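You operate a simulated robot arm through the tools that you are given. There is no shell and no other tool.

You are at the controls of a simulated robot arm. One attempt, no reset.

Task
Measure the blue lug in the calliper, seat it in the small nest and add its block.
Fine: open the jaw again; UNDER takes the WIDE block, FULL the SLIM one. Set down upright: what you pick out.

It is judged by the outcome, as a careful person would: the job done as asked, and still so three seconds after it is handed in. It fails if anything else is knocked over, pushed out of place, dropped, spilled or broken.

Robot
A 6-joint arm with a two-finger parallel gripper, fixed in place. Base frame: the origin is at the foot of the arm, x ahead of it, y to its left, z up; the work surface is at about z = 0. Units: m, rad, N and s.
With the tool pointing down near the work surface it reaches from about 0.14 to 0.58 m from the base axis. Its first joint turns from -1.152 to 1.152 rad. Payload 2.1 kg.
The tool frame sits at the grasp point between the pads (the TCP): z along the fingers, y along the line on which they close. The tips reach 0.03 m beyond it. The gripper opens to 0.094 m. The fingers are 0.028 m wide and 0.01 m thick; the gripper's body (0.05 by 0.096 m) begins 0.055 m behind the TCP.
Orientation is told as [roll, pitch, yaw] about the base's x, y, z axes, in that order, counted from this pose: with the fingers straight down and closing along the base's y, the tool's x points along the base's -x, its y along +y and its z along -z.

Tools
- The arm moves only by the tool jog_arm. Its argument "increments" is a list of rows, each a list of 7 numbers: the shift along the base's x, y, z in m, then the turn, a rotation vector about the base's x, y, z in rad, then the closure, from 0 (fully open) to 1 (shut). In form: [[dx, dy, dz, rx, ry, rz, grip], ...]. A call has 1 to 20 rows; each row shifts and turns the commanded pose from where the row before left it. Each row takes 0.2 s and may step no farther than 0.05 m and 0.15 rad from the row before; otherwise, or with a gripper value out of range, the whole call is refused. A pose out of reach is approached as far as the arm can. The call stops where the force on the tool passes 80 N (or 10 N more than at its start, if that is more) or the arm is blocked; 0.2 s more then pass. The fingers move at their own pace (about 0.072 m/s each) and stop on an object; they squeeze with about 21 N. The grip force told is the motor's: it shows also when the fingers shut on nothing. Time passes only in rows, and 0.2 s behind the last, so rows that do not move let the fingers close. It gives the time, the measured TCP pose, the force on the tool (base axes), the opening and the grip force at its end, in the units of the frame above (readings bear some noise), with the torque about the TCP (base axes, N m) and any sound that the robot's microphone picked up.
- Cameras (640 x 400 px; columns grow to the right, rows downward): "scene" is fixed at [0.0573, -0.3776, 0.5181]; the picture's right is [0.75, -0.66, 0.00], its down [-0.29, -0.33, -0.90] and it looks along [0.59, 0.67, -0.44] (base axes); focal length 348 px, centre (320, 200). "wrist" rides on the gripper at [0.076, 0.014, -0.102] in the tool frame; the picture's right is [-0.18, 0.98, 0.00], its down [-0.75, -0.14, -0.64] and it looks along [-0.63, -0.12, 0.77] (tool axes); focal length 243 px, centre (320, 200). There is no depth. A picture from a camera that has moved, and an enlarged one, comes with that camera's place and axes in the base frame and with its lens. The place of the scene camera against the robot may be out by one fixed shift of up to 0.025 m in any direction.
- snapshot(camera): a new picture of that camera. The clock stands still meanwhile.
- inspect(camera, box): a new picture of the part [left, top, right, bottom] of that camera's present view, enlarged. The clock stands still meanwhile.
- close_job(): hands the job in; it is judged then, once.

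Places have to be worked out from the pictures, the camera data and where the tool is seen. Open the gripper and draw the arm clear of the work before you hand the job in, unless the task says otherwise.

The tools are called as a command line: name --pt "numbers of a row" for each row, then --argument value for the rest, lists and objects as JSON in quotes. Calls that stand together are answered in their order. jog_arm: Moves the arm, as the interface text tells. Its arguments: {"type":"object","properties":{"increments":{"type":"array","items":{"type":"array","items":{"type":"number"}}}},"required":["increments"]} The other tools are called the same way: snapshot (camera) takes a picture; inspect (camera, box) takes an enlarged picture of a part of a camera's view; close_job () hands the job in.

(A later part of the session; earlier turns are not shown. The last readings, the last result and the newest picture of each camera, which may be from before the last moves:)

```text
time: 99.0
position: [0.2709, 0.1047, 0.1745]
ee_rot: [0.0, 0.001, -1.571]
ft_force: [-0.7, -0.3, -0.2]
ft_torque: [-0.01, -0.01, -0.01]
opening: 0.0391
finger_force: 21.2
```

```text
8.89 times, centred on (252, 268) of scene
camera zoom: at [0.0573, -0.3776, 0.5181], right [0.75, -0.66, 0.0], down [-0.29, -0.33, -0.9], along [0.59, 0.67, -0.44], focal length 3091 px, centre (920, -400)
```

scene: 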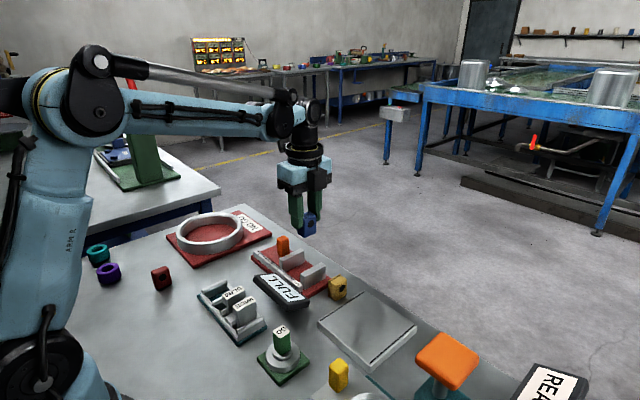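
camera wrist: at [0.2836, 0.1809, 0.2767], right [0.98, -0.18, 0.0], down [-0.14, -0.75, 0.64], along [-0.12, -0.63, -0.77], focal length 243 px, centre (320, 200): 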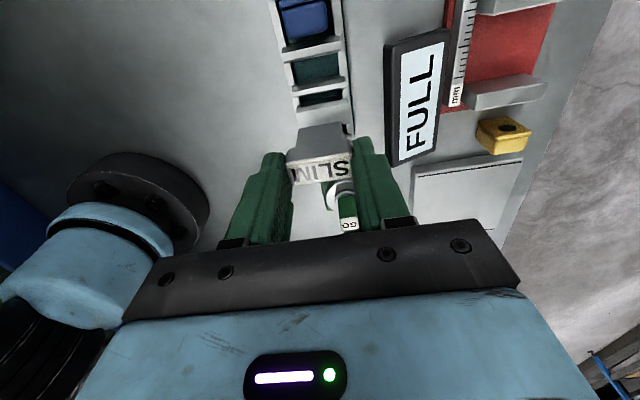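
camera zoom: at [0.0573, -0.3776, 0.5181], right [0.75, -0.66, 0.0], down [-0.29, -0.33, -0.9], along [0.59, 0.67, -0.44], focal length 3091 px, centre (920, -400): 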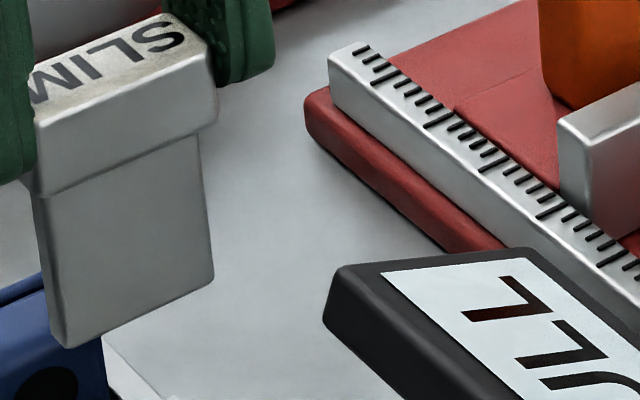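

SLIM's shank is about 7 mm thick, and the gap between D2's face and the lug is about 7.8 mm (10 mm at the lead-in), so it fits there with feedback. I carry it over the gap at safe height.

jog_arm --pt "-0.0003 0.017 0 0 0 0 0.85" --pt "0 0.017 0 0 0 0 0.85" --pt "0 0.017 0 0 0 0 0.85" --pt "0 0 0 0 0 0 0.85" --pt "0 0 -0.02 0 0 0 0.85" --pt "0 0 -0.015 0 0 0 0.85" --pt "0 0 0 0 0 0 0.85"

snapshot --camera "wrist"

inspect --camera "wrist" --box '[260, 60, 380, 180]'

inspect --camera "scene" --box '[190, 225, 270, 315]'

```text
time: 100.6
position: [0.2699, 0.1563, 0.1383]
ee_rot: [0.001, 0.002, -1.57]
ft_force: [-0.3, -0.2, -0.6]
ft_torque: [0.05, 0.03, 0.02]
opening: 0.039
finger_force: 20.7
```

```text
taken
camera wrist: at [0.2843, 0.2323, 0.2415], right [0.98, -0.18, 0.0], down [-0.14, -0.75, 0.64], along [-0.12, -0.63, -0.77], focal length 243 px, centre (320, 200)
```

wrist: 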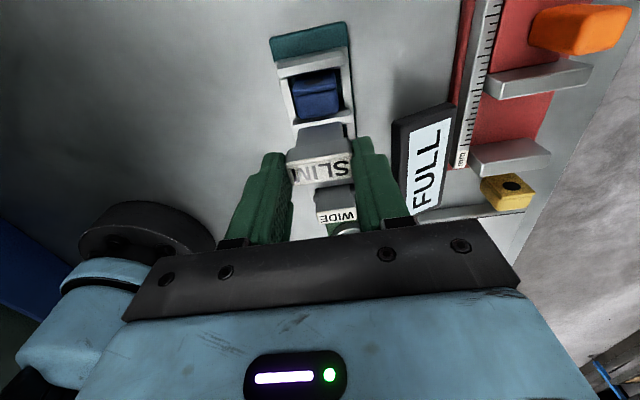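

```text
3.33 times, centred on (320, 120) of wrist
camera zoom: at [0.2843, 0.2323, 0.2415], right [0.98, -0.18, 0.0], down [-0.14, -0.75, 0.64], along [-0.12, -0.63, -0.77], focal length 809 px, centre (320, 467)
```

zoom: 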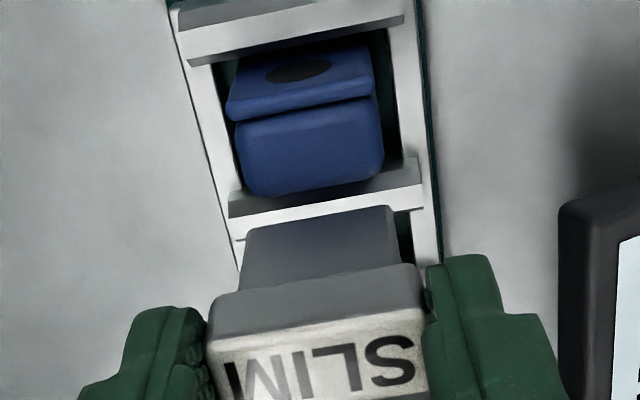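

```text
4.44 times, centred on (230, 270) of scene
camera zoom: at [0.0573, -0.3776, 0.5181], right [0.75, -0.66, 0.0], down [-0.29, -0.33, -0.9], along [0.59, 0.67, -0.44], focal length 1546 px, centre (720, -111)
```

zoom: 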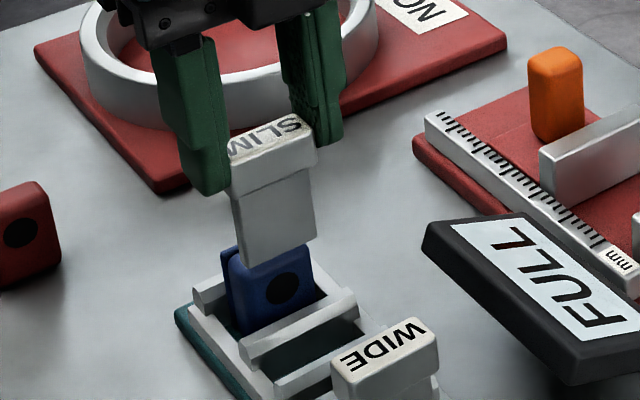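

SLIM's bottom edge and the lug's top are in one view: SLIM's +y face is about 3.5 mm short of the lug's face, and its -y face is about over D2's edge. I shift +2.5 mm and come down to just above the lug's top for a finer check.

jog_arm --pt "0 0.0025 -0.003 0 0 0 0.85" --pt "0 0 -0.003 0 0 0 0.85" --pt "0 0 0 0 0 0 0.85"

inspect --camera "wrist" --box '[270, 80, 370, 160]'

inspect --camera "scene" --box '[200, 260, 260, 310]'

```text
time: 101.4
position: [0.2693, 0.1581, 0.133]
ee_rot: [0.0, 0.002, -1.571]
ft_force: [0.7, 0.4, -0.9]
ft_torque: [-0.02, 0.01, -0.01]
opening: 0.0392
finger_force: 21.0
```

```text
5.00 times, centred on (320, 120) of wrist
camera zoom: at [0.2844, 0.2348, 0.2356], right [0.98, -0.18, 0.0], down [-0.14, -0.75, 0.64], along [-0.12, -0.63, -0.77], focal length 1213 px, centre (320, 600)
```

zoom: 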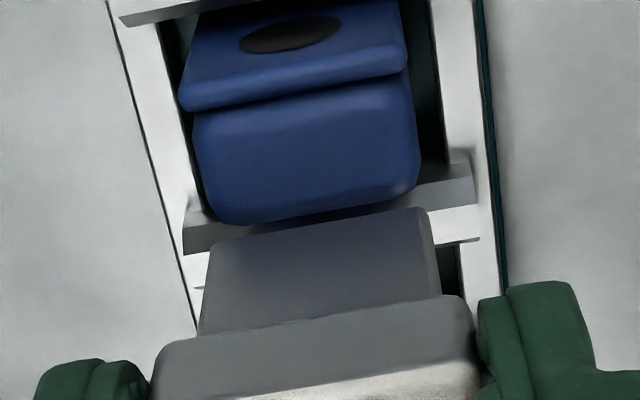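

```text
8.00 times, centred on (230, 285) of scene
camera zoom: at [0.0573, -0.3776, 0.5181], right [0.75, -0.66, 0.0], down [-0.29, -0.33, -0.9], along [0.59, 0.67, -0.44], focal length 2782 px, centre (1040, -480)
```

zoom: 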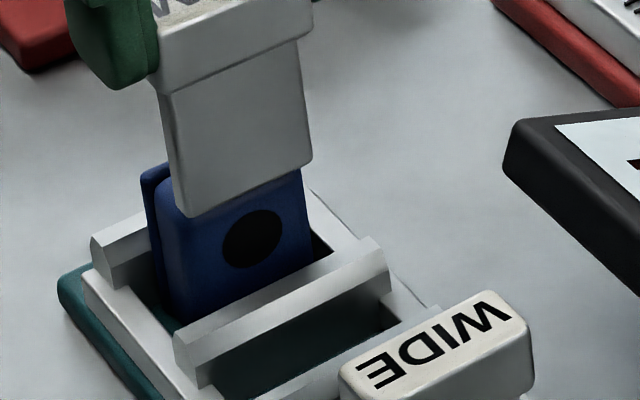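

SLIM's +y face would just clip the lug's edge (≈0.161 vs 0.1607). I shift back 0.9 mm, aiming for faces at 0.1533–0.1601 between D2's wall (0.1529) and the lug, then feel downward in small steps.

jog_arm --pt "0.001 -0.0009 -0.002 0 0 0 0.85" --pt "0 0 0 0 0 0 0.85"

jog_arm --pt "0 0 -0.003 0 0 0 0.85" --pt "0 0 0 0 0 0 0.85"

jog_arm --pt "0 0 -0.003 0 0 0 0.85" --pt "0 0 0 0 0 0 0.85"

inspect --camera "wrist" --box '[270, 80, 370, 160]'

```text
time: 102.0
position: [0.2711, 0.1584, 0.1304]
ee_rot: [0.0, 0.001, -1.569]
ft_force: [0.2, -0.2, -0.6]
ft_torque: [-0.04, 0.03, -0.01]
opening: 0.0391
finger_force: 20.9
```

```text
time: 102.6
position: [0.2709, 0.158, 0.1282]
ee_rot: [0.0, 0.002, -1.571]
ft_force: [-0.6, -0.3, 14.8]
ft_torque: [-0.02, 0.03, -0.04]
opening: 0.0392
finger_force: 20.7
```

```text
time: 103.2
position: [0.2722, 0.1573, 0.1253]
ee_rot: [0.0, 0.001, -1.569]
ft_force: [-0.1, -1.5, 13.1]
ft_torque: [-0.04, 0.03, -0.01]
opening: 0.039
finger_force: 20.6
```

```text
5.00 times, centred on (320, 120) of wrist
camera zoom: at [0.2853, 0.234, 0.2277], right [0.98, -0.18, 0.0], down [-0.14, -0.75, 0.64], along [-0.12, -0.63, -0.77], focal length 1213 px, centre (320, 600)
```

zoom: 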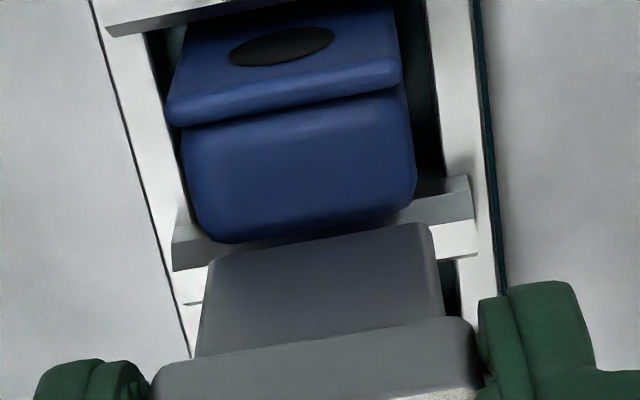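

SLIM met the lug's top (contact at z≈0.053), so it still overlaps the lug's edge slightly. I lift, shift another 1.5 mm to -y and feel again.

jog_arm --pt "0 0 0.005 0 0 0 0.85" --pt "0 -0.0015 0 0 0 0 0.85" --pt "0 0 0 0 0 0 0.85"

jog_arm --pt "0 0 -0.004 0 0 0 0.85" --pt "0 0 0 0 0 0 0.85"

jog_arm --pt "0 0 -0.003 0 0 0 0.85" --pt "0 0 0 0 0 0 0.85"

```text
time: 104.0
position: [0.2726, 0.1566, 0.1303]
ee_rot: [0.0, 0.002, -1.572]
ft_force: [0.2, -0.7, -1.3]
ft_torque: [0.0, 0.0, -0.01]
opening: 0.0389
finger_force: 21.0
```

```text
time: 104.6
position: [0.2722, 0.1567, 0.1246]
ee_rot: [-0.001, 0.003, -1.572]
ft_force: [0.7, -0.6, -1.1]
ft_torque: [0.03, -0.04, -0.01]
opening: 0.0392
finger_force: 20.2
```

```text
time: 105.2
position: [0.2718, 0.1565, 0.1219]
ee_rot: [-0.001, 0.003, -1.571]
ft_force: [-0.2, -0.5, -0.7]
ft_torque: [0.03, 0.01, 0.04]
opening: 0.0394
finger_force: 20.6
```

It's past the lug's top now with no contact. I keep lowering in steps.

jog_arm --pt "0 0 -0.004 0 0 0 0.85" --pt "0 0 -0.004 0 0 0 0.85" --pt "0 0 0 0 0 0 0.85"

jog_arm --pt "0 0 -0.004 0 0 0 0.85" --pt "0 0 -0.003 0 0 0 0.85" --pt "0 0 0 0 0 0 0.85"

inspect --camera "wrist" --box '[270, 60, 370, 160]'

inspect --camera "scene" --box '[195, 240, 265, 310]'

```text
time: 106.0
position: [0.2718, 0.1577, 0.1144]
ee_rot: [0.0, 0.001, -1.57]
ft_force: [-0.8, -0.3, -1.1]
ft_torque: [0.02, -0.02, -0.01]
opening: 0.039
finger_force: 20.8
```

```text
time: 106.8
position: [0.2712, 0.1573, 0.1075]
ee_rot: [0.001, 0.002, -1.572]
ft_force: [0.4, -0.3, -0.1]
ft_torque: [-0.01, -0.01, 0.0]
opening: 0.0391
finger_force: 21.3
```

```text
4.00 times, centred on (320, 110) of wrist
camera zoom: at [0.285, 0.2327, 0.2105], right [0.98, -0.18, 0.0], down [-0.14, -0.75, 0.64], along [-0.12, -0.63, -0.77], focal length 970 px, centre (320, 560)
```

zoom: 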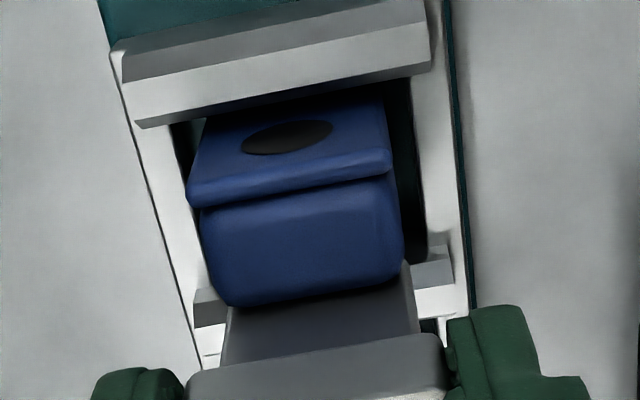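

```text
5.71 times, centred on (230, 275) of scene
camera zoom: at [0.0573, -0.3776, 0.5181], right [0.75, -0.66, 0.0], down [-0.29, -0.33, -0.9], along [0.59, 0.67, -0.44], focal length 1987 px, centre (834, -229)
```

zoom: 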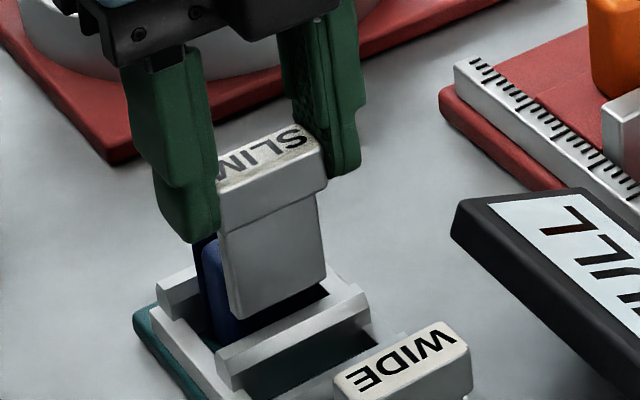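

SLIM is sliding down between the lug and D2 (bottom ≈ 0.035). I continue in 2 mm steps past D2's lead-in.

jog_arm --pt "0 0 -0.002 0 0 0 0.85" --pt "0 0 -0.002 0 0 0 0.85" --pt "0 0 0 0 0 0 0.85"

jog_arm --pt "0 0 -0.002 0 0 0 0.85" --pt "0 0 0 0 0 0 0.85"

jog_arm --pt "0 0 -0.002 0 0 0 0.85" --pt "0 0 0 0 0 0 0.85"

```text
time: 107.6
position: [0.2712, 0.1566, 0.1029]
ee_rot: [-0.001, 0.003, -1.57]
ft_force: [-0.4, -0.4, -0.9]
ft_torque: [-0.01, 0.01, 0.0]
opening: 0.0391
finger_force: 21.2
```

```text
time: 108.2
position: [0.2724, 0.1564, 0.1031]
ee_rot: [0.001, 0.002, -1.571]
ft_force: [-0.2, -0.1, -0.9]
ft_torque: [-0.03, -0.01, 0.05]
opening: 0.039
finger_force: 20.8
```

```text
time: 108.8
position: [0.27, 0.1569, 0.1003]
ee_rot: [0.0, 0.001, -1.57]
ft_force: [-0.1, 0.5, -0.4]
ft_torque: [0.04, 0.0, -0.02]
opening: 0.0391
finger_force: 21.1
```

No contact, and the bottom is now below D2's top. I continue down.

jog_arm --pt "0 0 -0.002 0 0 0 0.85" --pt "0 0 -0.002 0 0 0 0.85" --pt "0 0 0 0 0 0 0.85"

jog_arm --pt "0 0 -0.002 0 0 0 0.85" --pt "0 0 -0.002 0 0 0 0.85" --pt "0 0 0 0 0 0 0.85"

jog_arm --pt "0 0 -0.002 0 0 0 0.85" --pt "0 0 -0.002 0 0 0 0.85" --pt "0 0 0 0 0 0 0.85"

```text
time: 109.6
position: [0.271, 0.1567, 0.0966]
ee_rot: [0.0, 0.003, -1.57]
ft_force: [0.2, 9.3, 2.9]
ft_torque: [0.65, -0.04, -0.02]
opening: 0.0394
finger_force: 20.8
```

```text
time: 110.4
position: [0.2703, 0.1558, 0.0915]
ee_rot: [-0.001, 0.002, -1.571]
ft_force: [-0.4, 8.2, 1.9]
ft_torque: [0.54, 0.01, 0.01]
opening: 0.0391
finger_force: 21.8
```

```text
time: 111.2
position: [0.2709, 0.1569, 0.0897]
ee_rot: [-0.001, 0.002, -1.571]
ft_force: [-0.4, 10.9, 0.8]
ft_torque: [0.68, -0.07, 0.01]
opening: 0.039
finger_force: 21.7
```

D2's wall presses SLIM toward +y (about 10 N), so I ease +1 mm in y.

jog_arm --pt "0 0.001 0 0 0 0 0.85" --pt "0 0 0 0 0 0 0.85"

jog_arm --pt "0 0.0008 0 0 0 0 0.85" --pt "0 0 0 0 0 0 0.85"

inspect --camera "wrist" --box '[260, 60, 380, 180]'

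inspect --camera "scene" --box '[195, 250, 265, 320]'

```text
time: 111.8
position: [0.2717, 0.1579, 0.0874]
ee_rot: [-0.001, -0.001, -1.57]
ft_force: [0.6, 2.0, -0.4]
ft_torque: [0.03, -0.08, 0.03]
opening: 0.039
finger_force: 21.1
```

```text
time: 112.4
position: [0.2705, 0.1589, 0.0877]
ee_rot: [0.002, -0.001, -1.572]
ft_force: [-0.3, -0.2, 1.0]
ft_torque: [-0.01, 0.0, 0.02]
opening: 0.039
finger_force: 21.0
```

```text
3.33 times, centred on (320, 120) of wrist
camera zoom: at [0.2853, 0.2343, 0.1906], right [0.98, -0.18, 0.0], down [-0.14, -0.75, 0.64], along [-0.12, -0.63, -0.77], focal length 809 px, centre (320, 467)
```

zoom: 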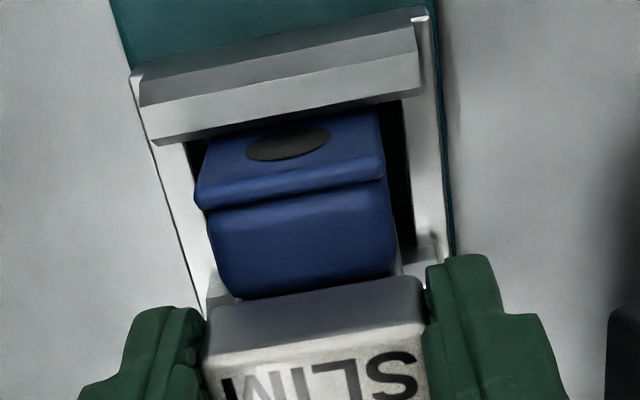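

```text
5.71 times, centred on (230, 285) of scene
camera zoom: at [0.0573, -0.3776, 0.5181], right [0.75, -0.66, 0.0], down [-0.29, -0.33, -0.9], along [0.59, 0.67, -0.44], focal length 1987 px, centre (834, -286)
```

zoom: 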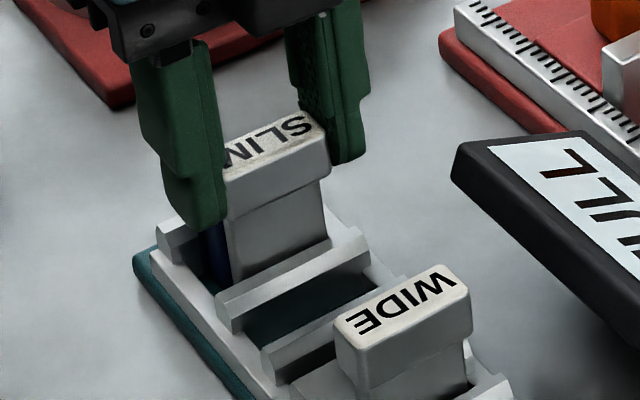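

Forces are gone and SLIM stands upright between D2 and the lug. I lower the last few mm to the floor.

jog_arm --pt "0 0 -0.002 0 0 0 0.85" --pt "0 0 0 0 0 0 0.85"

jog_arm --pt "0 0 -0.0015 0 0 0 0.85" --pt "0 0 0 0 0 0 0.85"

jog_arm --pt "0 0 -0.0015 0 0 0 0.85" --pt "0 0 0 0 0 0 0.85"

```text
time: 113.0
position: [0.2716, 0.1588, 0.0855]
ee_rot: [-0.001, 0.001, -1.573]
ft_force: [0.1, -1.1, -0.2]
ft_torque: [-0.02, 0.02, 0.02]
opening: 0.039
finger_force: 21.6
```

```text
time: 113.6
position: [0.2715, 0.1589, 0.0851]
ee_rot: [0.003, 0.001, -1.571]
ft_force: [-0.7, -0.8, 14.6]
ft_torque: [0.11, 0.04, 0.01]
opening: 0.0391
finger_force: 20.6
```

```text
time: 114.2
position: [0.2708, 0.1586, 0.0837]
ee_rot: [0.0, 0.001, -1.57]
ft_force: [-1.2, -1.3, 14.2]
ft_torque: [0.03, 0.02, 0.02]
opening: 0.0393
finger_force: 20.5
```

There's firm contact (14 N), which should be SLIM on the floor. I check before releasing.

inspect --camera "scene" --box '[195, 250, 265, 320]'

inspect --camera "wrist" --box '[260, 60, 380, 180]'

```text
5.71 times, centred on (230, 285) of scene
camera zoom: at [0.0573, -0.3776, 0.5181], right [0.75, -0.66, 0.0], down [-0.29, -0.33, -0.9], along [0.59, 0.67, -0.44], focal length 1987 px, centre (834, -286)
```

zoom: 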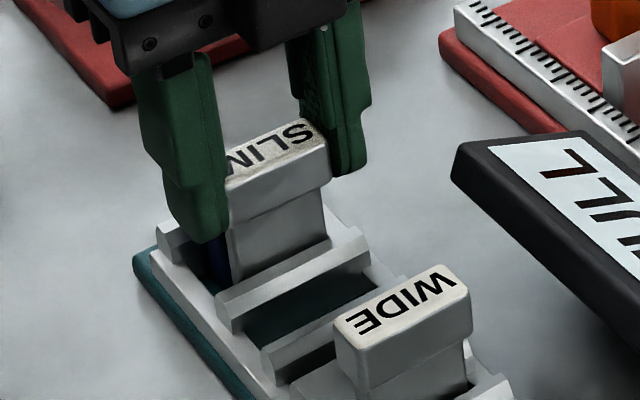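

```text
3.33 times, centred on (320, 120) of wrist
camera zoom: at [0.2852, 0.2344, 0.1857], right [0.98, -0.18, 0.0], down [-0.14, -0.75, 0.64], along [-0.12, -0.63, -0.77], focal length 809 px, centre (320, 467)
```

zoom: 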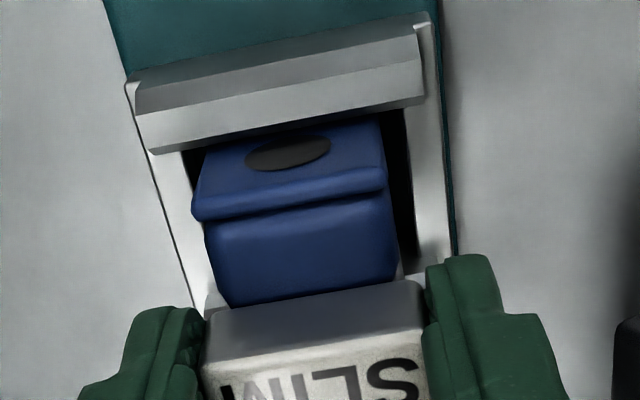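

SLIM looks fully down and upright next to the lug. I release gently and rise straight up.

jog_arm --pt "0 0 0.001 0 0 0 0.55" --pt "0 0 0 0 0 0 0.48" --pt "0 0 0 0 0 0 0.45" --pt "0 0 0.015 0 0 0 0.45" --pt "0 0 0.03 0 0 0 0.4" --pt "0 0 0.04 0 0 0 0.4" --pt "0 0 0 0 0 0 0.4"

snapshot --camera "wrist"

inspect --camera "wrist" --box '[260, 60, 380, 200]'

inspect --camera "scene" --box '[190, 250, 270, 340]'

```text
time: 115.8
position: [0.2701, 0.1574, 0.1693]
ee_rot: [0.002, 0.001, -1.571]
ft_force: [-0.2, -0.1, 0.4]
ft_torque: [0.01, 0.0, 0.0]
opening: 0.0567
finger_force: 0.0
```

```text
taken
camera wrist: at [0.2849, 0.2342, 0.2722], right [0.98, -0.18, 0.0], down [-0.14, -0.75, 0.64], along [-0.12, -0.63, -0.77], focal length 243 px, centre (320, 200)
```

wrist: 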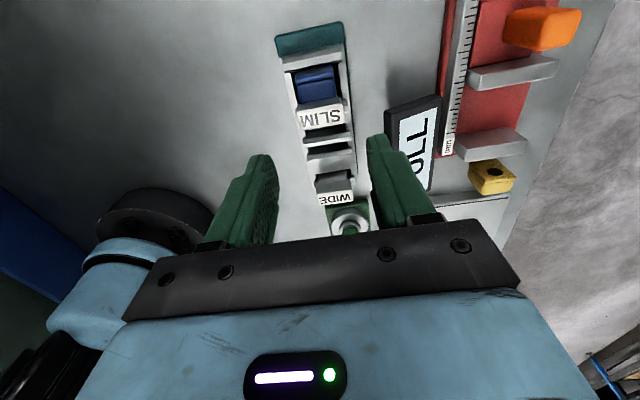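

```text
2.86 times, centred on (320, 130) of wrist
camera zoom: at [0.2849, 0.2342, 0.2722], right [0.98, -0.18, 0.0], down [-0.14, -0.75, 0.64], along [-0.12, -0.63, -0.77], focal length 693 px, centre (320, 400)
```

zoom: 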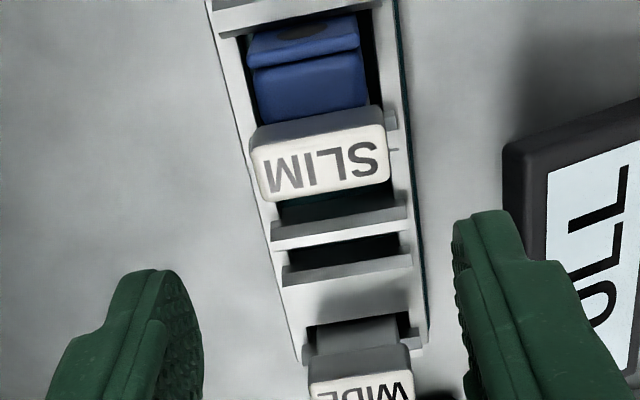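

```text
4.44 times, centred on (230, 295) of scene
camera zoom: at [0.0573, -0.3776, 0.5181], right [0.75, -0.66, 0.0], down [-0.29, -0.33, -0.9], along [0.59, 0.67, -0.44], focal length 1546 px, centre (720, -222)
```

zoom: 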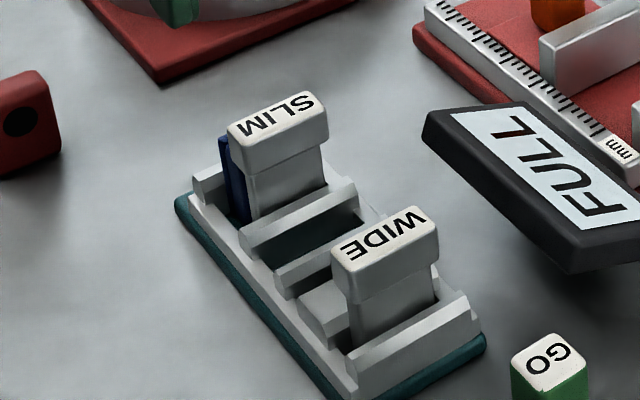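

Lug and SLIM now sit together upright in the nest. I check that the lug isn't tilted and that everything else is undisturbed.

inspect --camera "wrist" --box '[275, 55, 365, 135]'

snapshot --camera "scene"

inspect --camera "scene" --box '[200, 270, 250, 315]'

inspect --camera "scene" --box '[230, 220, 380, 330]'

```text
5.00 times, centred on (320, 95) of wrist
camera zoom: at [0.2849, 0.2342, 0.2722], right [0.98, -0.18, 0.0], down [-0.14, -0.75, 0.64], along [-0.12, -0.63, -0.77], focal length 1213 px, centre (320, 725)
```

zoom: 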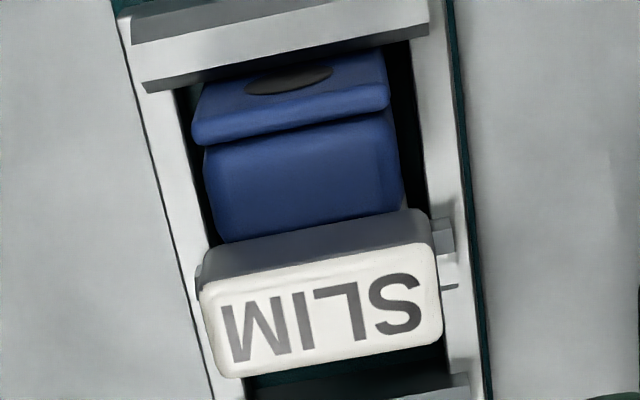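

```text
taken
```

scene: 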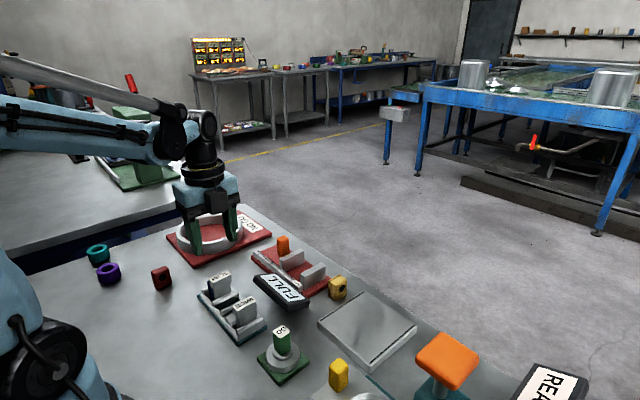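

```text
8.89 times, centred on (225, 292) of scene
camera zoom: at [0.0573, -0.3776, 0.5181], right [0.75, -0.66, 0.0], down [-0.29, -0.33, -0.9], along [0.59, 0.67, -0.44], focal length 3091 px, centre (1164, -622)
```

zoom: 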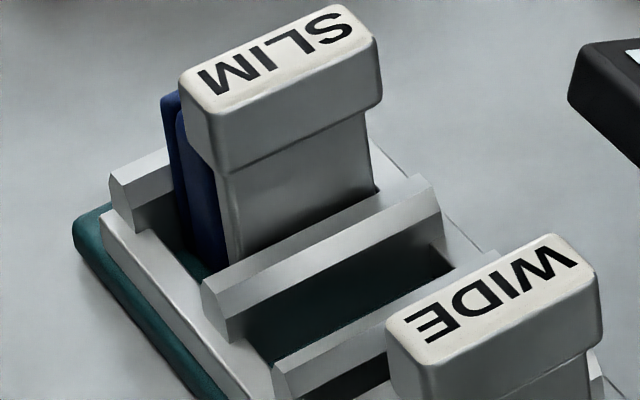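

```text
3.64 times, centred on (305, 275) of scene
camera zoom: at [0.0573, -0.3776, 0.5181], right [0.75, -0.66, 0.0], down [-0.29, -0.33, -0.9], along [0.59, 0.67, -0.44], focal length 1265 px, centre (374, -73)
```

zoom: 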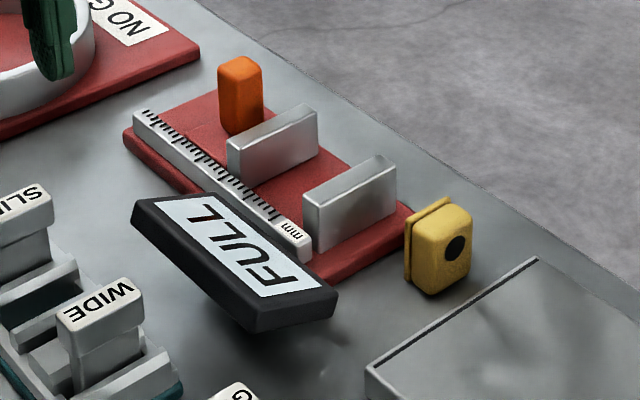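

The calliper is open and the rest is untouched. But the last contact came about 2–3 mm higher than the floor should be, so I want to see whether SLIM's head rests on the lug's top. I back off to +y and tilt the camera for a flatter side view.

jog_arm --pt "0 0.03 0.01 0 0 0 0.4" --pt "0 0.035 0 0 0 0 0.4" --pt "0 0.035 0 -0.1 0 0 0.4" --pt "0 0.03 -0.01 -0.1 0 0 0.4" --pt "0 0.01 -0.02 -0.1 0 0 0.4" --pt "0 0 -0.02 -0.1 0 0 0.4" --pt "0 0 0 0 0 0 0.4"

snapshot --camera "wrist"

```text
time: 117.4
position: [0.2703, 0.2977, 0.1292]
ee_rot: [0.001, -0.399, -1.571]
ft_force: [-0.2, -0.1, -0.1]
ft_torque: [-0.01, 0.01, -0.02]
opening: 0.0564
finger_force: 0.0
```

```text
taken
camera wrist: at [0.2854, 0.4085, 0.1935], right [0.98, -0.17, 0.07], down [-0.14, -0.44, 0.89], along [-0.12, -0.88, -0.46], focal length 243 px, centre (320, 200)
```

wrist: 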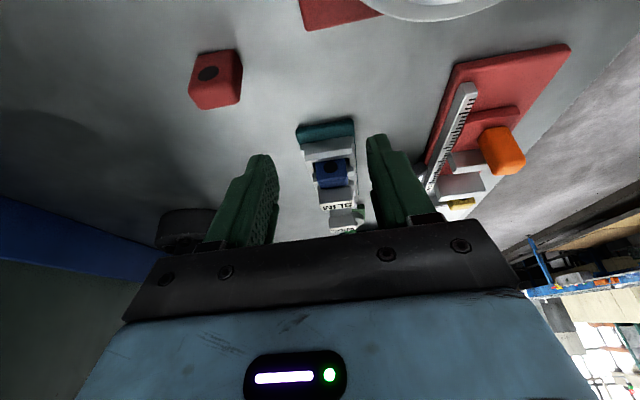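

I zoom in on the lug and SLIM from this flatter angle.

inspect --camera "wrist" --box '[295, 130, 375, 240]'

inspect --camera "wrist" --box '[300, 145, 370, 215]'

```text
3.64 times, centred on (335, 185) of wrist
camera zoom: at [0.2854, 0.4085, 0.1935], right [0.98, -0.17, 0.07], down [-0.14, -0.44, 0.89], along [-0.12, -0.88, -0.46], focal length 882 px, centre (266, 254)
```

zoom: 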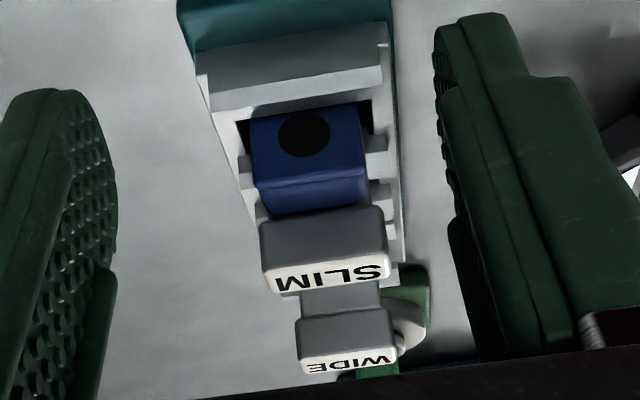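

```text
5.71 times, centred on (335, 180) of wrist
camera zoom: at [0.2854, 0.4085, 0.1935], right [0.98, -0.17, 0.07], down [-0.14, -0.44, 0.89], along [-0.12, -0.88, -0.46], focal length 1386 px, centre (234, 314)
```

zoom: 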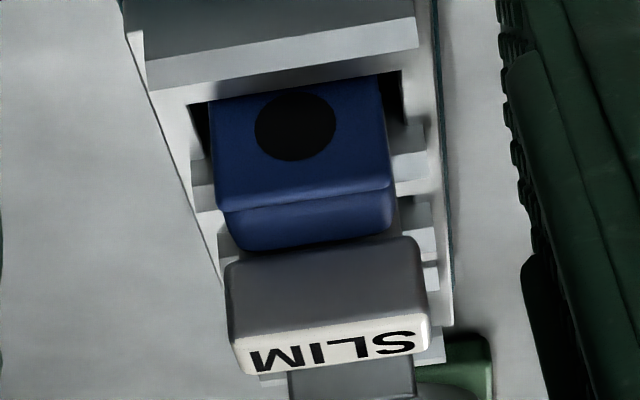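

I zoom on both heads at the same scale to compare SLIM's height with WIDE's, which sits on its floor.

inspect --camera "wrist" --box '[310, 180, 370, 235]'

inspect --camera "wrist" --box '[305, 160, 365, 215]'

```text
7.27 times, centred on (340, 208) of wrist
camera zoom: at [0.2854, 0.4085, 0.1935], right [0.98, -0.17, 0.07], down [-0.14, -0.44, 0.89], along [-0.12, -0.88, -0.46], focal length 1764 px, centre (174, 146)
```

zoom: 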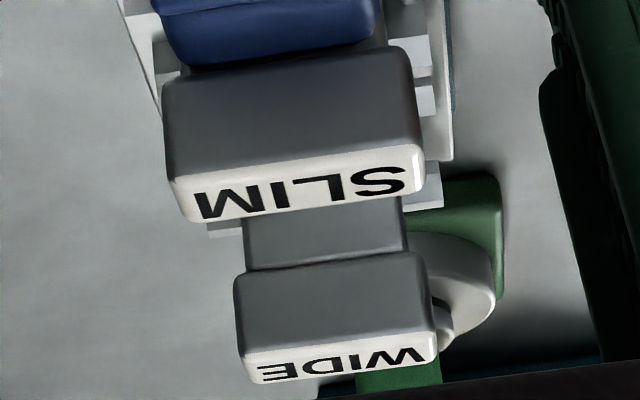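

```text
7.27 times, centred on (335, 188) of wrist
camera zoom: at [0.2854, 0.4085, 0.1935], right [0.98, -0.17, 0.07], down [-0.14, -0.44, 0.89], along [-0.12, -0.88, -0.46], focal length 1764 px, centre (211, 291)
```

zoom: 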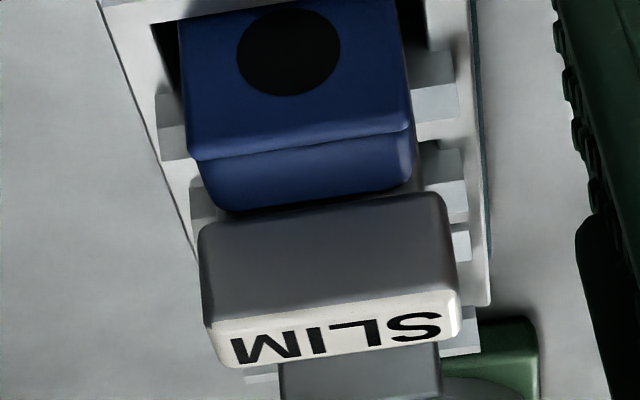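

SLIM stands about 3–5 mm higher than WIDE, so it isn't fully down. I level the tool, close the fingers and touch the block tops lightly to measure their heights exactly, SLIM first.

jog_arm --pt "0 0 0.02 0.1 0 0 1.0" --pt "0 -0.02 0.02 0.1 0 0 1.0" --pt "0 -0.035 0 0.1 0 0 1.0" --pt "0 -0.035 0 0.1 0 0 1.0" --pt "0.0005 -0.035 0 0 0 0 1.0" --pt "0 -0.0145 0 0 0 0 1.0" --pt "0 0 -0.03 0 0 0 1.0" --pt "0 0 -0.02 0 0 0 1.0" --pt "0 0 0 0 0 0 1.0"

snapshot --camera "wrist"

inspect --camera "scene" --box '[190, 230, 270, 320]'

```text
time: 119.4
position: [0.271, 0.1581, 0.1191]
ee_rot: [0.0, 0.001, -1.571]
ft_force: [0.0, 0.1, -0.3]
ft_torque: [-0.01, -0.02, 0.0]
opening: 0.0002
finger_force: 20.5
```

```text
taken
camera wrist: at [0.2853, 0.2339, 0.2214], right [0.98, -0.18, 0.0], down [-0.14, -0.75, 0.64], along [-0.12, -0.63, -0.77], focal length 243 px, centre (320, 200)
```

wrist: 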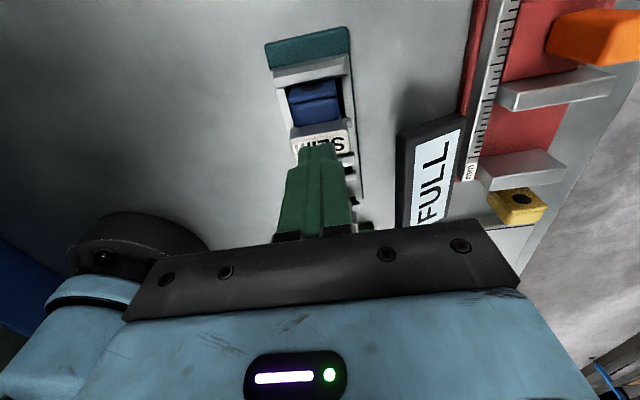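

```text
4.44 times, centred on (230, 275) of scene
camera zoom: at [0.0573, -0.3776, 0.5181], right [0.75, -0.66, 0.0], down [-0.29, -0.33, -0.9], along [0.59, 0.67, -0.44], focal length 1546 px, centre (720, -133)
```

zoom: 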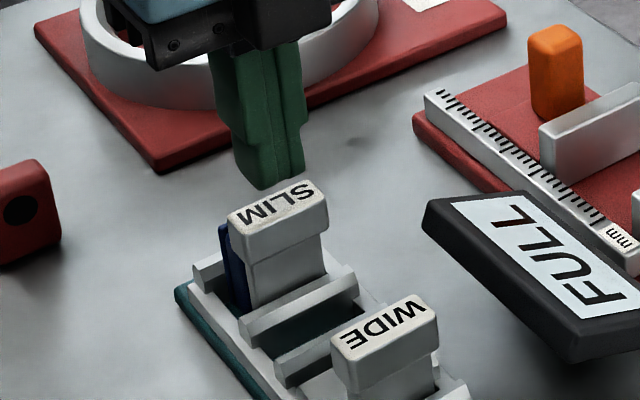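

The closed fingertips are centred above SLIM. I lower in 2 mm steps until they touch.

jog_arm --pt "0 0 -0.008 0 0 0 1.0" --pt "0 0 -0.002 0 0 0 1.0" --pt "0 0 0 0 0 0 1.0"

jog_arm --pt "0 0 -0.002 0 0 0 1.0" --pt "0 0 0 0 0 0 1.0"

jog_arm --pt "0 0 -0.0015 0 0 0 1.0" --pt "0 0 0 0 0 0 1.0"

jog_arm --pt "0 0 -0.0015 0 0 0 1.0" --pt "0 0 0 0 0 0 1.0"

```text
time: 120.2
position: [0.2704, 0.159, 0.1087]
ee_rot: [0.002, 0.0, -1.57]
ft_force: [0.4, 0.6, -0.5]
ft_torque: [0.05, 0.01, 0.01]
opening: 0.0
finger_force: 20.6
```

```text
time: 120.8
position: [0.273, 0.1576, 0.1079]
ee_rot: [0.0, 0.002, -1.571]
ft_force: [-0.5, -0.3, 0.4]
ft_torque: [0.01, 0.01, 0.05]
opening: 0.0002
finger_force: 21.0
```

```text
time: 121.4
position: [0.2721, 0.1597, 0.1054]
ee_rot: [-0.002, 0.001, -1.57]
ft_force: [-1.1, 0.2, -0.4]
ft_torque: [-0.01, 0.0, -0.02]
opening: 0.0
finger_force: 20.8
```

```text
time: 122.0
position: [0.2718, 0.1584, 0.1041]
ee_rot: [0.0, 0.002, -1.571]
ft_force: [-0.6, 0.8, 3.0]
ft_torque: [0.08, -0.05, -0.01]
opening: 0.0001
finger_force: 20.9
```

SLIM's top is at z≈0.0743. I press a little to see whether it yields (friction) or is held up.

jog_arm --pt "0 0 -0.001 0 0 0 1.0" --pt "0 0 0 0 0 0 1.0"

jog_arm --pt "0 0 -0.0007 0 0 0 1.0" --pt "0 0 0 0 0 0 1.0"

```text
time: 122.6
position: [0.2709, 0.1581, 0.103]
ee_rot: [0.001, 0.0, -1.573]
ft_force: [-1.1, -3.2, 26.9]
ft_torque: [0.07, 0.02, 0.03]
opening: 0.0
finger_force: 21.5
```

```text
time: 123.2
position: [0.2714, 0.159, 0.1025]
ee_rot: [0.001, 0.001, -1.57]
ft_force: [-2.3, -5.9, 54.7]
ft_torque: [0.02, 0.12, 0.03]
opening: 0.0001
finger_force: 20.9
```

SLIM is solidly held up about 5 mm (55 N, no yielding), so its head is resting on the lug's top edge. The cure is to slide the lug fully to the end wall and SLIM against D2 so the head clears it. I back off, open, and re-grip SLIM's head.

jog_arm --pt "0 0 0.003 0 0 0 1.0" --pt "0 0 0.02 0 0 0 0.8" --pt "0 0 0.02 0 0 0 0.43" --pt "0 0 0 0 0 0 0.43" --pt "0 0 0 0 0 0 0.43"

inspect --camera "wrist" --box '[260, 60, 380, 200]'

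```text
time: 124.4
position: [0.2721, 0.1589, 0.1463]
ee_rot: [0.0, 0.001, -1.571]
ft_force: [-0.9, -0.8, 0.0]
ft_torque: [0.02, 0.0, 0.0]
opening: 0.0535
finger_force: 0.1
```

```text
2.86 times, centred on (320, 130) of wrist
camera zoom: at [0.2858, 0.2347, 0.2479], right [0.98, -0.18, 0.0], down [-0.14, -0.75, 0.64], along [-0.12, -0.63, -0.77], focal length 693 px, centre (320, 400)
```

zoom: 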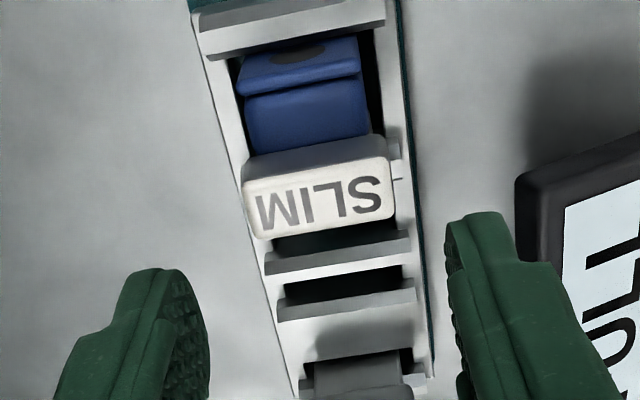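

SLIM's head is centred under the gripper at (0.272, 0.159). I lower around it (tips at ≈0.061) and grip.

jog_arm --pt "0 0 -0.02 0 0 0 0.43" --pt "0 0 -0.02 0 0 0 0.43" --pt "0 0 -0.015 0 0 0 0.43" --pt "0 0 0 0 0 0 0.5" --pt "0 0 0 0 0 0 0.58" --pt "0 0 0 0 0 0 0.7" --pt "0 0 0 0 0 0 0.85" --pt "0 0 0 0 0 0 0.85"

inspect --camera "scene" --box '[190, 240, 270, 330]'

```text
time: 126.2
position: [0.2727, 0.1596, 0.0893]
ee_rot: [0.0, 0.002, -1.569]
ft_force: [-0.5, -0.1, 0.6]
ft_torque: [0.0, -0.01, -0.04]
opening: 0.0393
finger_force: 21.1
```

```text
4.44 times, centred on (230, 285) of scene
camera zoom: at [0.0573, -0.3776, 0.5181], right [0.75, -0.66, 0.0], down [-0.29, -0.33, -0.9], along [0.59, 0.67, -0.44], focal length 1546 px, centre (720, -178)
```

zoom: 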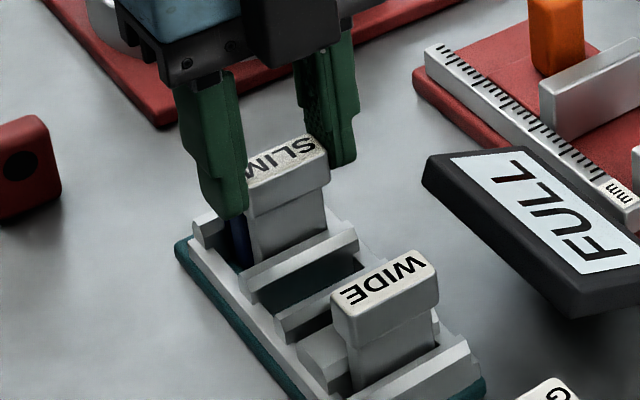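

SLIM is gripped. I raise it 5 mm, its shank still deep between D2 and the lug, and push +y in 1 mm steps to slide the lug to the end wall.

jog_arm --pt "0 0 0.003 0 0 0 0.85" --pt "0 0 0.002 0 0 0 0.85" --pt "0 0 0 0 0 0 0.85"

jog_arm --pt "0 0.001 0 0 0 0 0.85" --pt "0 0.001 0 0 0 0 0.85" --pt "0 0 0 0 0 0 0.85"

jog_arm --pt "0 0.001 0 0 0 0 0.85" --pt "0 0 0 0 0 0 0.85"

jog_arm --pt "0 0.001 0 0 0 0 0.85" --pt "0 0 0 0 0 0 0.85"

```text
time: 127.0
position: [0.2715, 0.1595, 0.0954]
ee_rot: [0.0, 0.002, -1.57]
ft_force: [0.9, -0.6, -0.1]
ft_torque: [0.02, 0.02, 0.0]
opening: 0.0392
finger_force: 20.9
```

```text
time: 127.8
position: [0.2726, 0.1612, 0.0942]
ee_rot: [0.001, -0.002, -1.571]
ft_force: [-0.5, -10.8, 1.5]
ft_torque: [-0.63, 0.02, -0.03]
opening: 0.0392
finger_force: 20.7
```

```text
time: 128.4
position: [0.2711, 0.1607, 0.0949]
ee_rot: [-0.001, -0.002, -1.571]
ft_force: [0.2, -10.1, 1.9]
ft_torque: [-0.64, 0.04, 0.01]
opening: 0.0391
finger_force: 20.9
```

```text
time: 129.0
position: [0.2722, 0.1626, 0.0956]
ee_rot: [0.0, 0.0, -1.57]
ft_force: [-0.6, -10.6, 1.1]
ft_torque: [-0.66, 0.04, -0.01]
opening: 0.0391
finger_force: 21.4
```

The push met about -10 N at once and then stayed there, so the lug is already against the end wall and SLIM was only tilting in the grip. Total play is therefore about 3 mm. I move back -y, letting D2 straighten SLIM again.

jog_arm --pt "0 -0.001 0 0 0 0 0.85" --pt "0 -0.001 0 0 0 0 0.85" --pt "0 -0.001 0 0 0 0 0.85" --pt "0 0 0 0 0 0 0.85"

inspect --camera "scene" --box '[200, 255, 260, 310]'

inspect --camera "wrist" --box '[260, 60, 380, 180]'

```text
time: 130.0
position: [0.2732, 0.1617, 0.0959]
ee_rot: [0.001, 0.004, -1.57]
ft_force: [1.2, 6.7, 0.3]
ft_torque: [0.52, -0.05, -0.01]
opening: 0.039
finger_force: 21.1
```

```text
7.27 times, centred on (230, 282) of scene
camera zoom: at [0.0573, -0.3776, 0.5181], right [0.75, -0.66, 0.0], down [-0.29, -0.33, -0.9], along [0.59, 0.67, -0.44], focal length 2529 px, centre (974, -400)
```

zoom: 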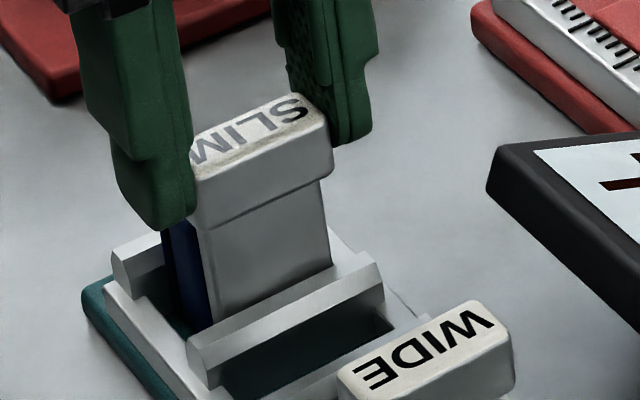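

```text
3.33 times, centred on (320, 120) of wrist
camera zoom: at [0.2857, 0.2365, 0.1981], right [0.98, -0.18, 0.0], down [-0.14, -0.76, 0.64], along [-0.12, -0.63, -0.77], focal length 809 px, centre (320, 467)
```

zoom: 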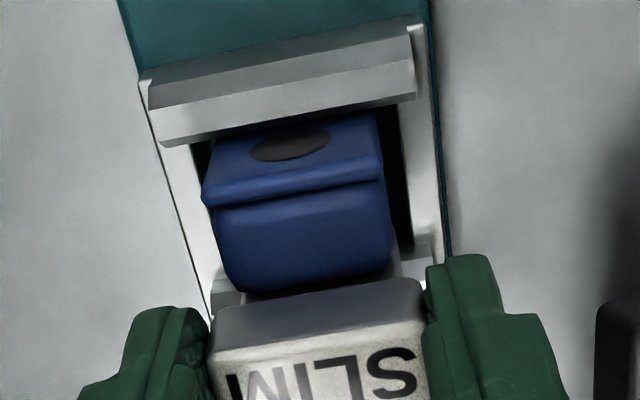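

SLIM's foot already touches D2 because of the small tilt. Moving to y≈0.158, where a straight SLIM just meets D2, will straighten it, so I do that in small steps.

jog_arm --pt "0 -0.001 0 0 0 0 0.85" --pt "0 0 0 0 0 0 0.85"

jog_arm --pt "0 -0.001 0 0 0 0 0.85" --pt "0 -0.0005 0 0 0 0 0.85" --pt "0 0 0 0 0 0 0.85"

inspect --camera "scene" --box '[200, 255, 260, 310]'

inspect --camera "wrist" --box '[260, 60, 380, 180]'

```text
time: 130.6
position: [0.2719, 0.1571, 0.0944]
ee_rot: [0.0, 0.002, -1.571]
ft_force: [0.6, 9.1, 1.1]
ft_torque: [0.75, -0.06, -0.03]
opening: 0.0397
finger_force: 20.9
```

```text
time: 131.4
position: [0.2711, 0.156, 0.0965]
ee_rot: [-0.003, 0.001, -1.571]
ft_force: [0.6, 9.1, -2.6]
ft_torque: [0.66, -0.07, 0.0]
opening: 0.039
finger_force: 20.9
```

```text
7.27 times, centred on (230, 282) of scene
camera zoom: at [0.0573, -0.3776, 0.5181], right [0.75, -0.66, 0.0], down [-0.29, -0.33, -0.9], along [0.59, 0.67, -0.44], focal length 2529 px, centre (974, -400)
```

zoom: 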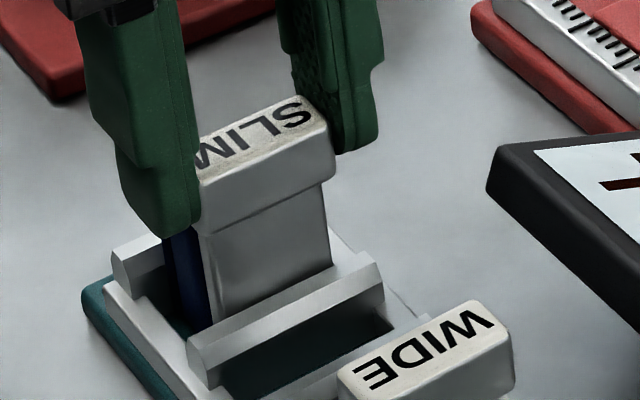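

```text
3.33 times, centred on (320, 120) of wrist
camera zoom: at [0.2854, 0.2331, 0.198], right [0.98, -0.18, 0.0], down [-0.14, -0.75, 0.64], along [-0.12, -0.63, -0.77], focal length 809 px, centre (320, 467)
```

zoom: 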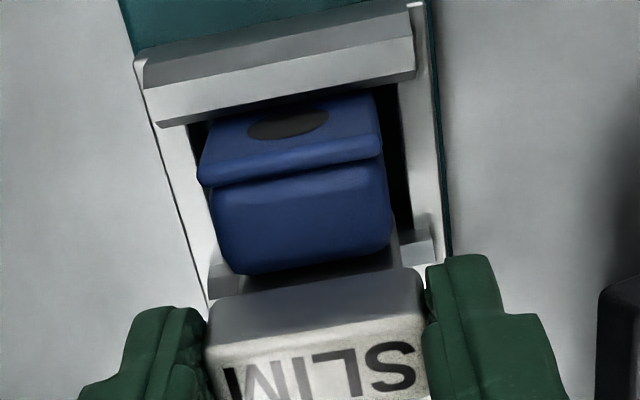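

Now the view shows a clear gap: SLIM's head edge (≈0.163) no longer overlaps the lug's edge (≈0.164), with the lug at the end wall and SLIM against D2. I ease off slightly and lower again.

jog_arm --pt "0 0.0006 0 0 0 0 0.85" --pt "0 0 -0.002 0 0 0 0.85" --pt "0 0 -0.002 0 0 0 0.85" --pt "0 0 0 0 0 0 0.85"

jog_arm --pt "0 0 -0.002 0 0 0 0.85" --pt "0 0 0 0 0 0 0.85"

jog_arm --pt "0 0 -0.002 0 0 0 0.85" --pt "0 0 0 0 0 0 0.85"

```text
time: 132.4
position: [0.2716, 0.1585, 0.0913]
ee_rot: [0.0, 0.0, -1.571]
ft_force: [0.2, 1.1, -1.5]
ft_torque: [0.0, -0.02, 0.0]
opening: 0.0392
finger_force: 20.7
```

```text
time: 133.0
position: [0.2718, 0.1581, 0.0895]
ee_rot: [0.001, 0.002, -1.57]
ft_force: [-0.3, 0.3, -1.5]
ft_torque: [0.03, 0.03, 0.0]
opening: 0.0392
finger_force: 21.1
```

```text
time: 133.6
position: [0.2724, 0.1578, 0.0883]
ee_rot: [0.001, 0.003, -1.572]
ft_force: [0.3, -0.7, 14.8]
ft_torque: [0.08, 0.0, -0.02]
opening: 0.0392
finger_force: 21.1
```

It went about 2 mm lower than before, then firm contact. I look at how it sits now.

inspect --camera "wrist" --box '[270, 80, 370, 170]'

inspect --camera "scene" --box '[200, 255, 260, 310]'

```text
4.44 times, centred on (320, 125) of wrist
camera zoom: at [0.2856, 0.2339, 0.1899], right [0.98, -0.18, 0.0], down [-0.14, -0.75, 0.64], along [-0.12, -0.63, -0.77], focal length 1078 px, centre (320, 533)
```

zoom: 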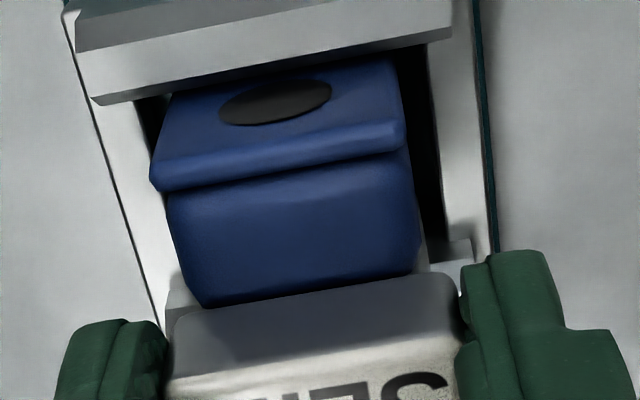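

```text
7.27 times, centred on (230, 282) of scene
camera zoom: at [0.0573, -0.3776, 0.5181], right [0.75, -0.66, 0.0], down [-0.29, -0.33, -0.9], along [0.59, 0.67, -0.44], focal length 2529 px, centre (974, -400)
```

zoom: 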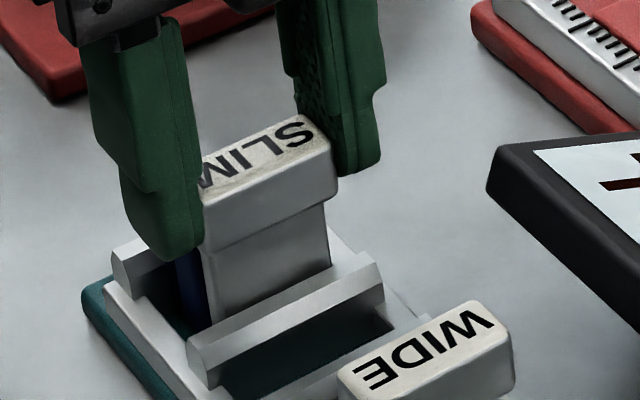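

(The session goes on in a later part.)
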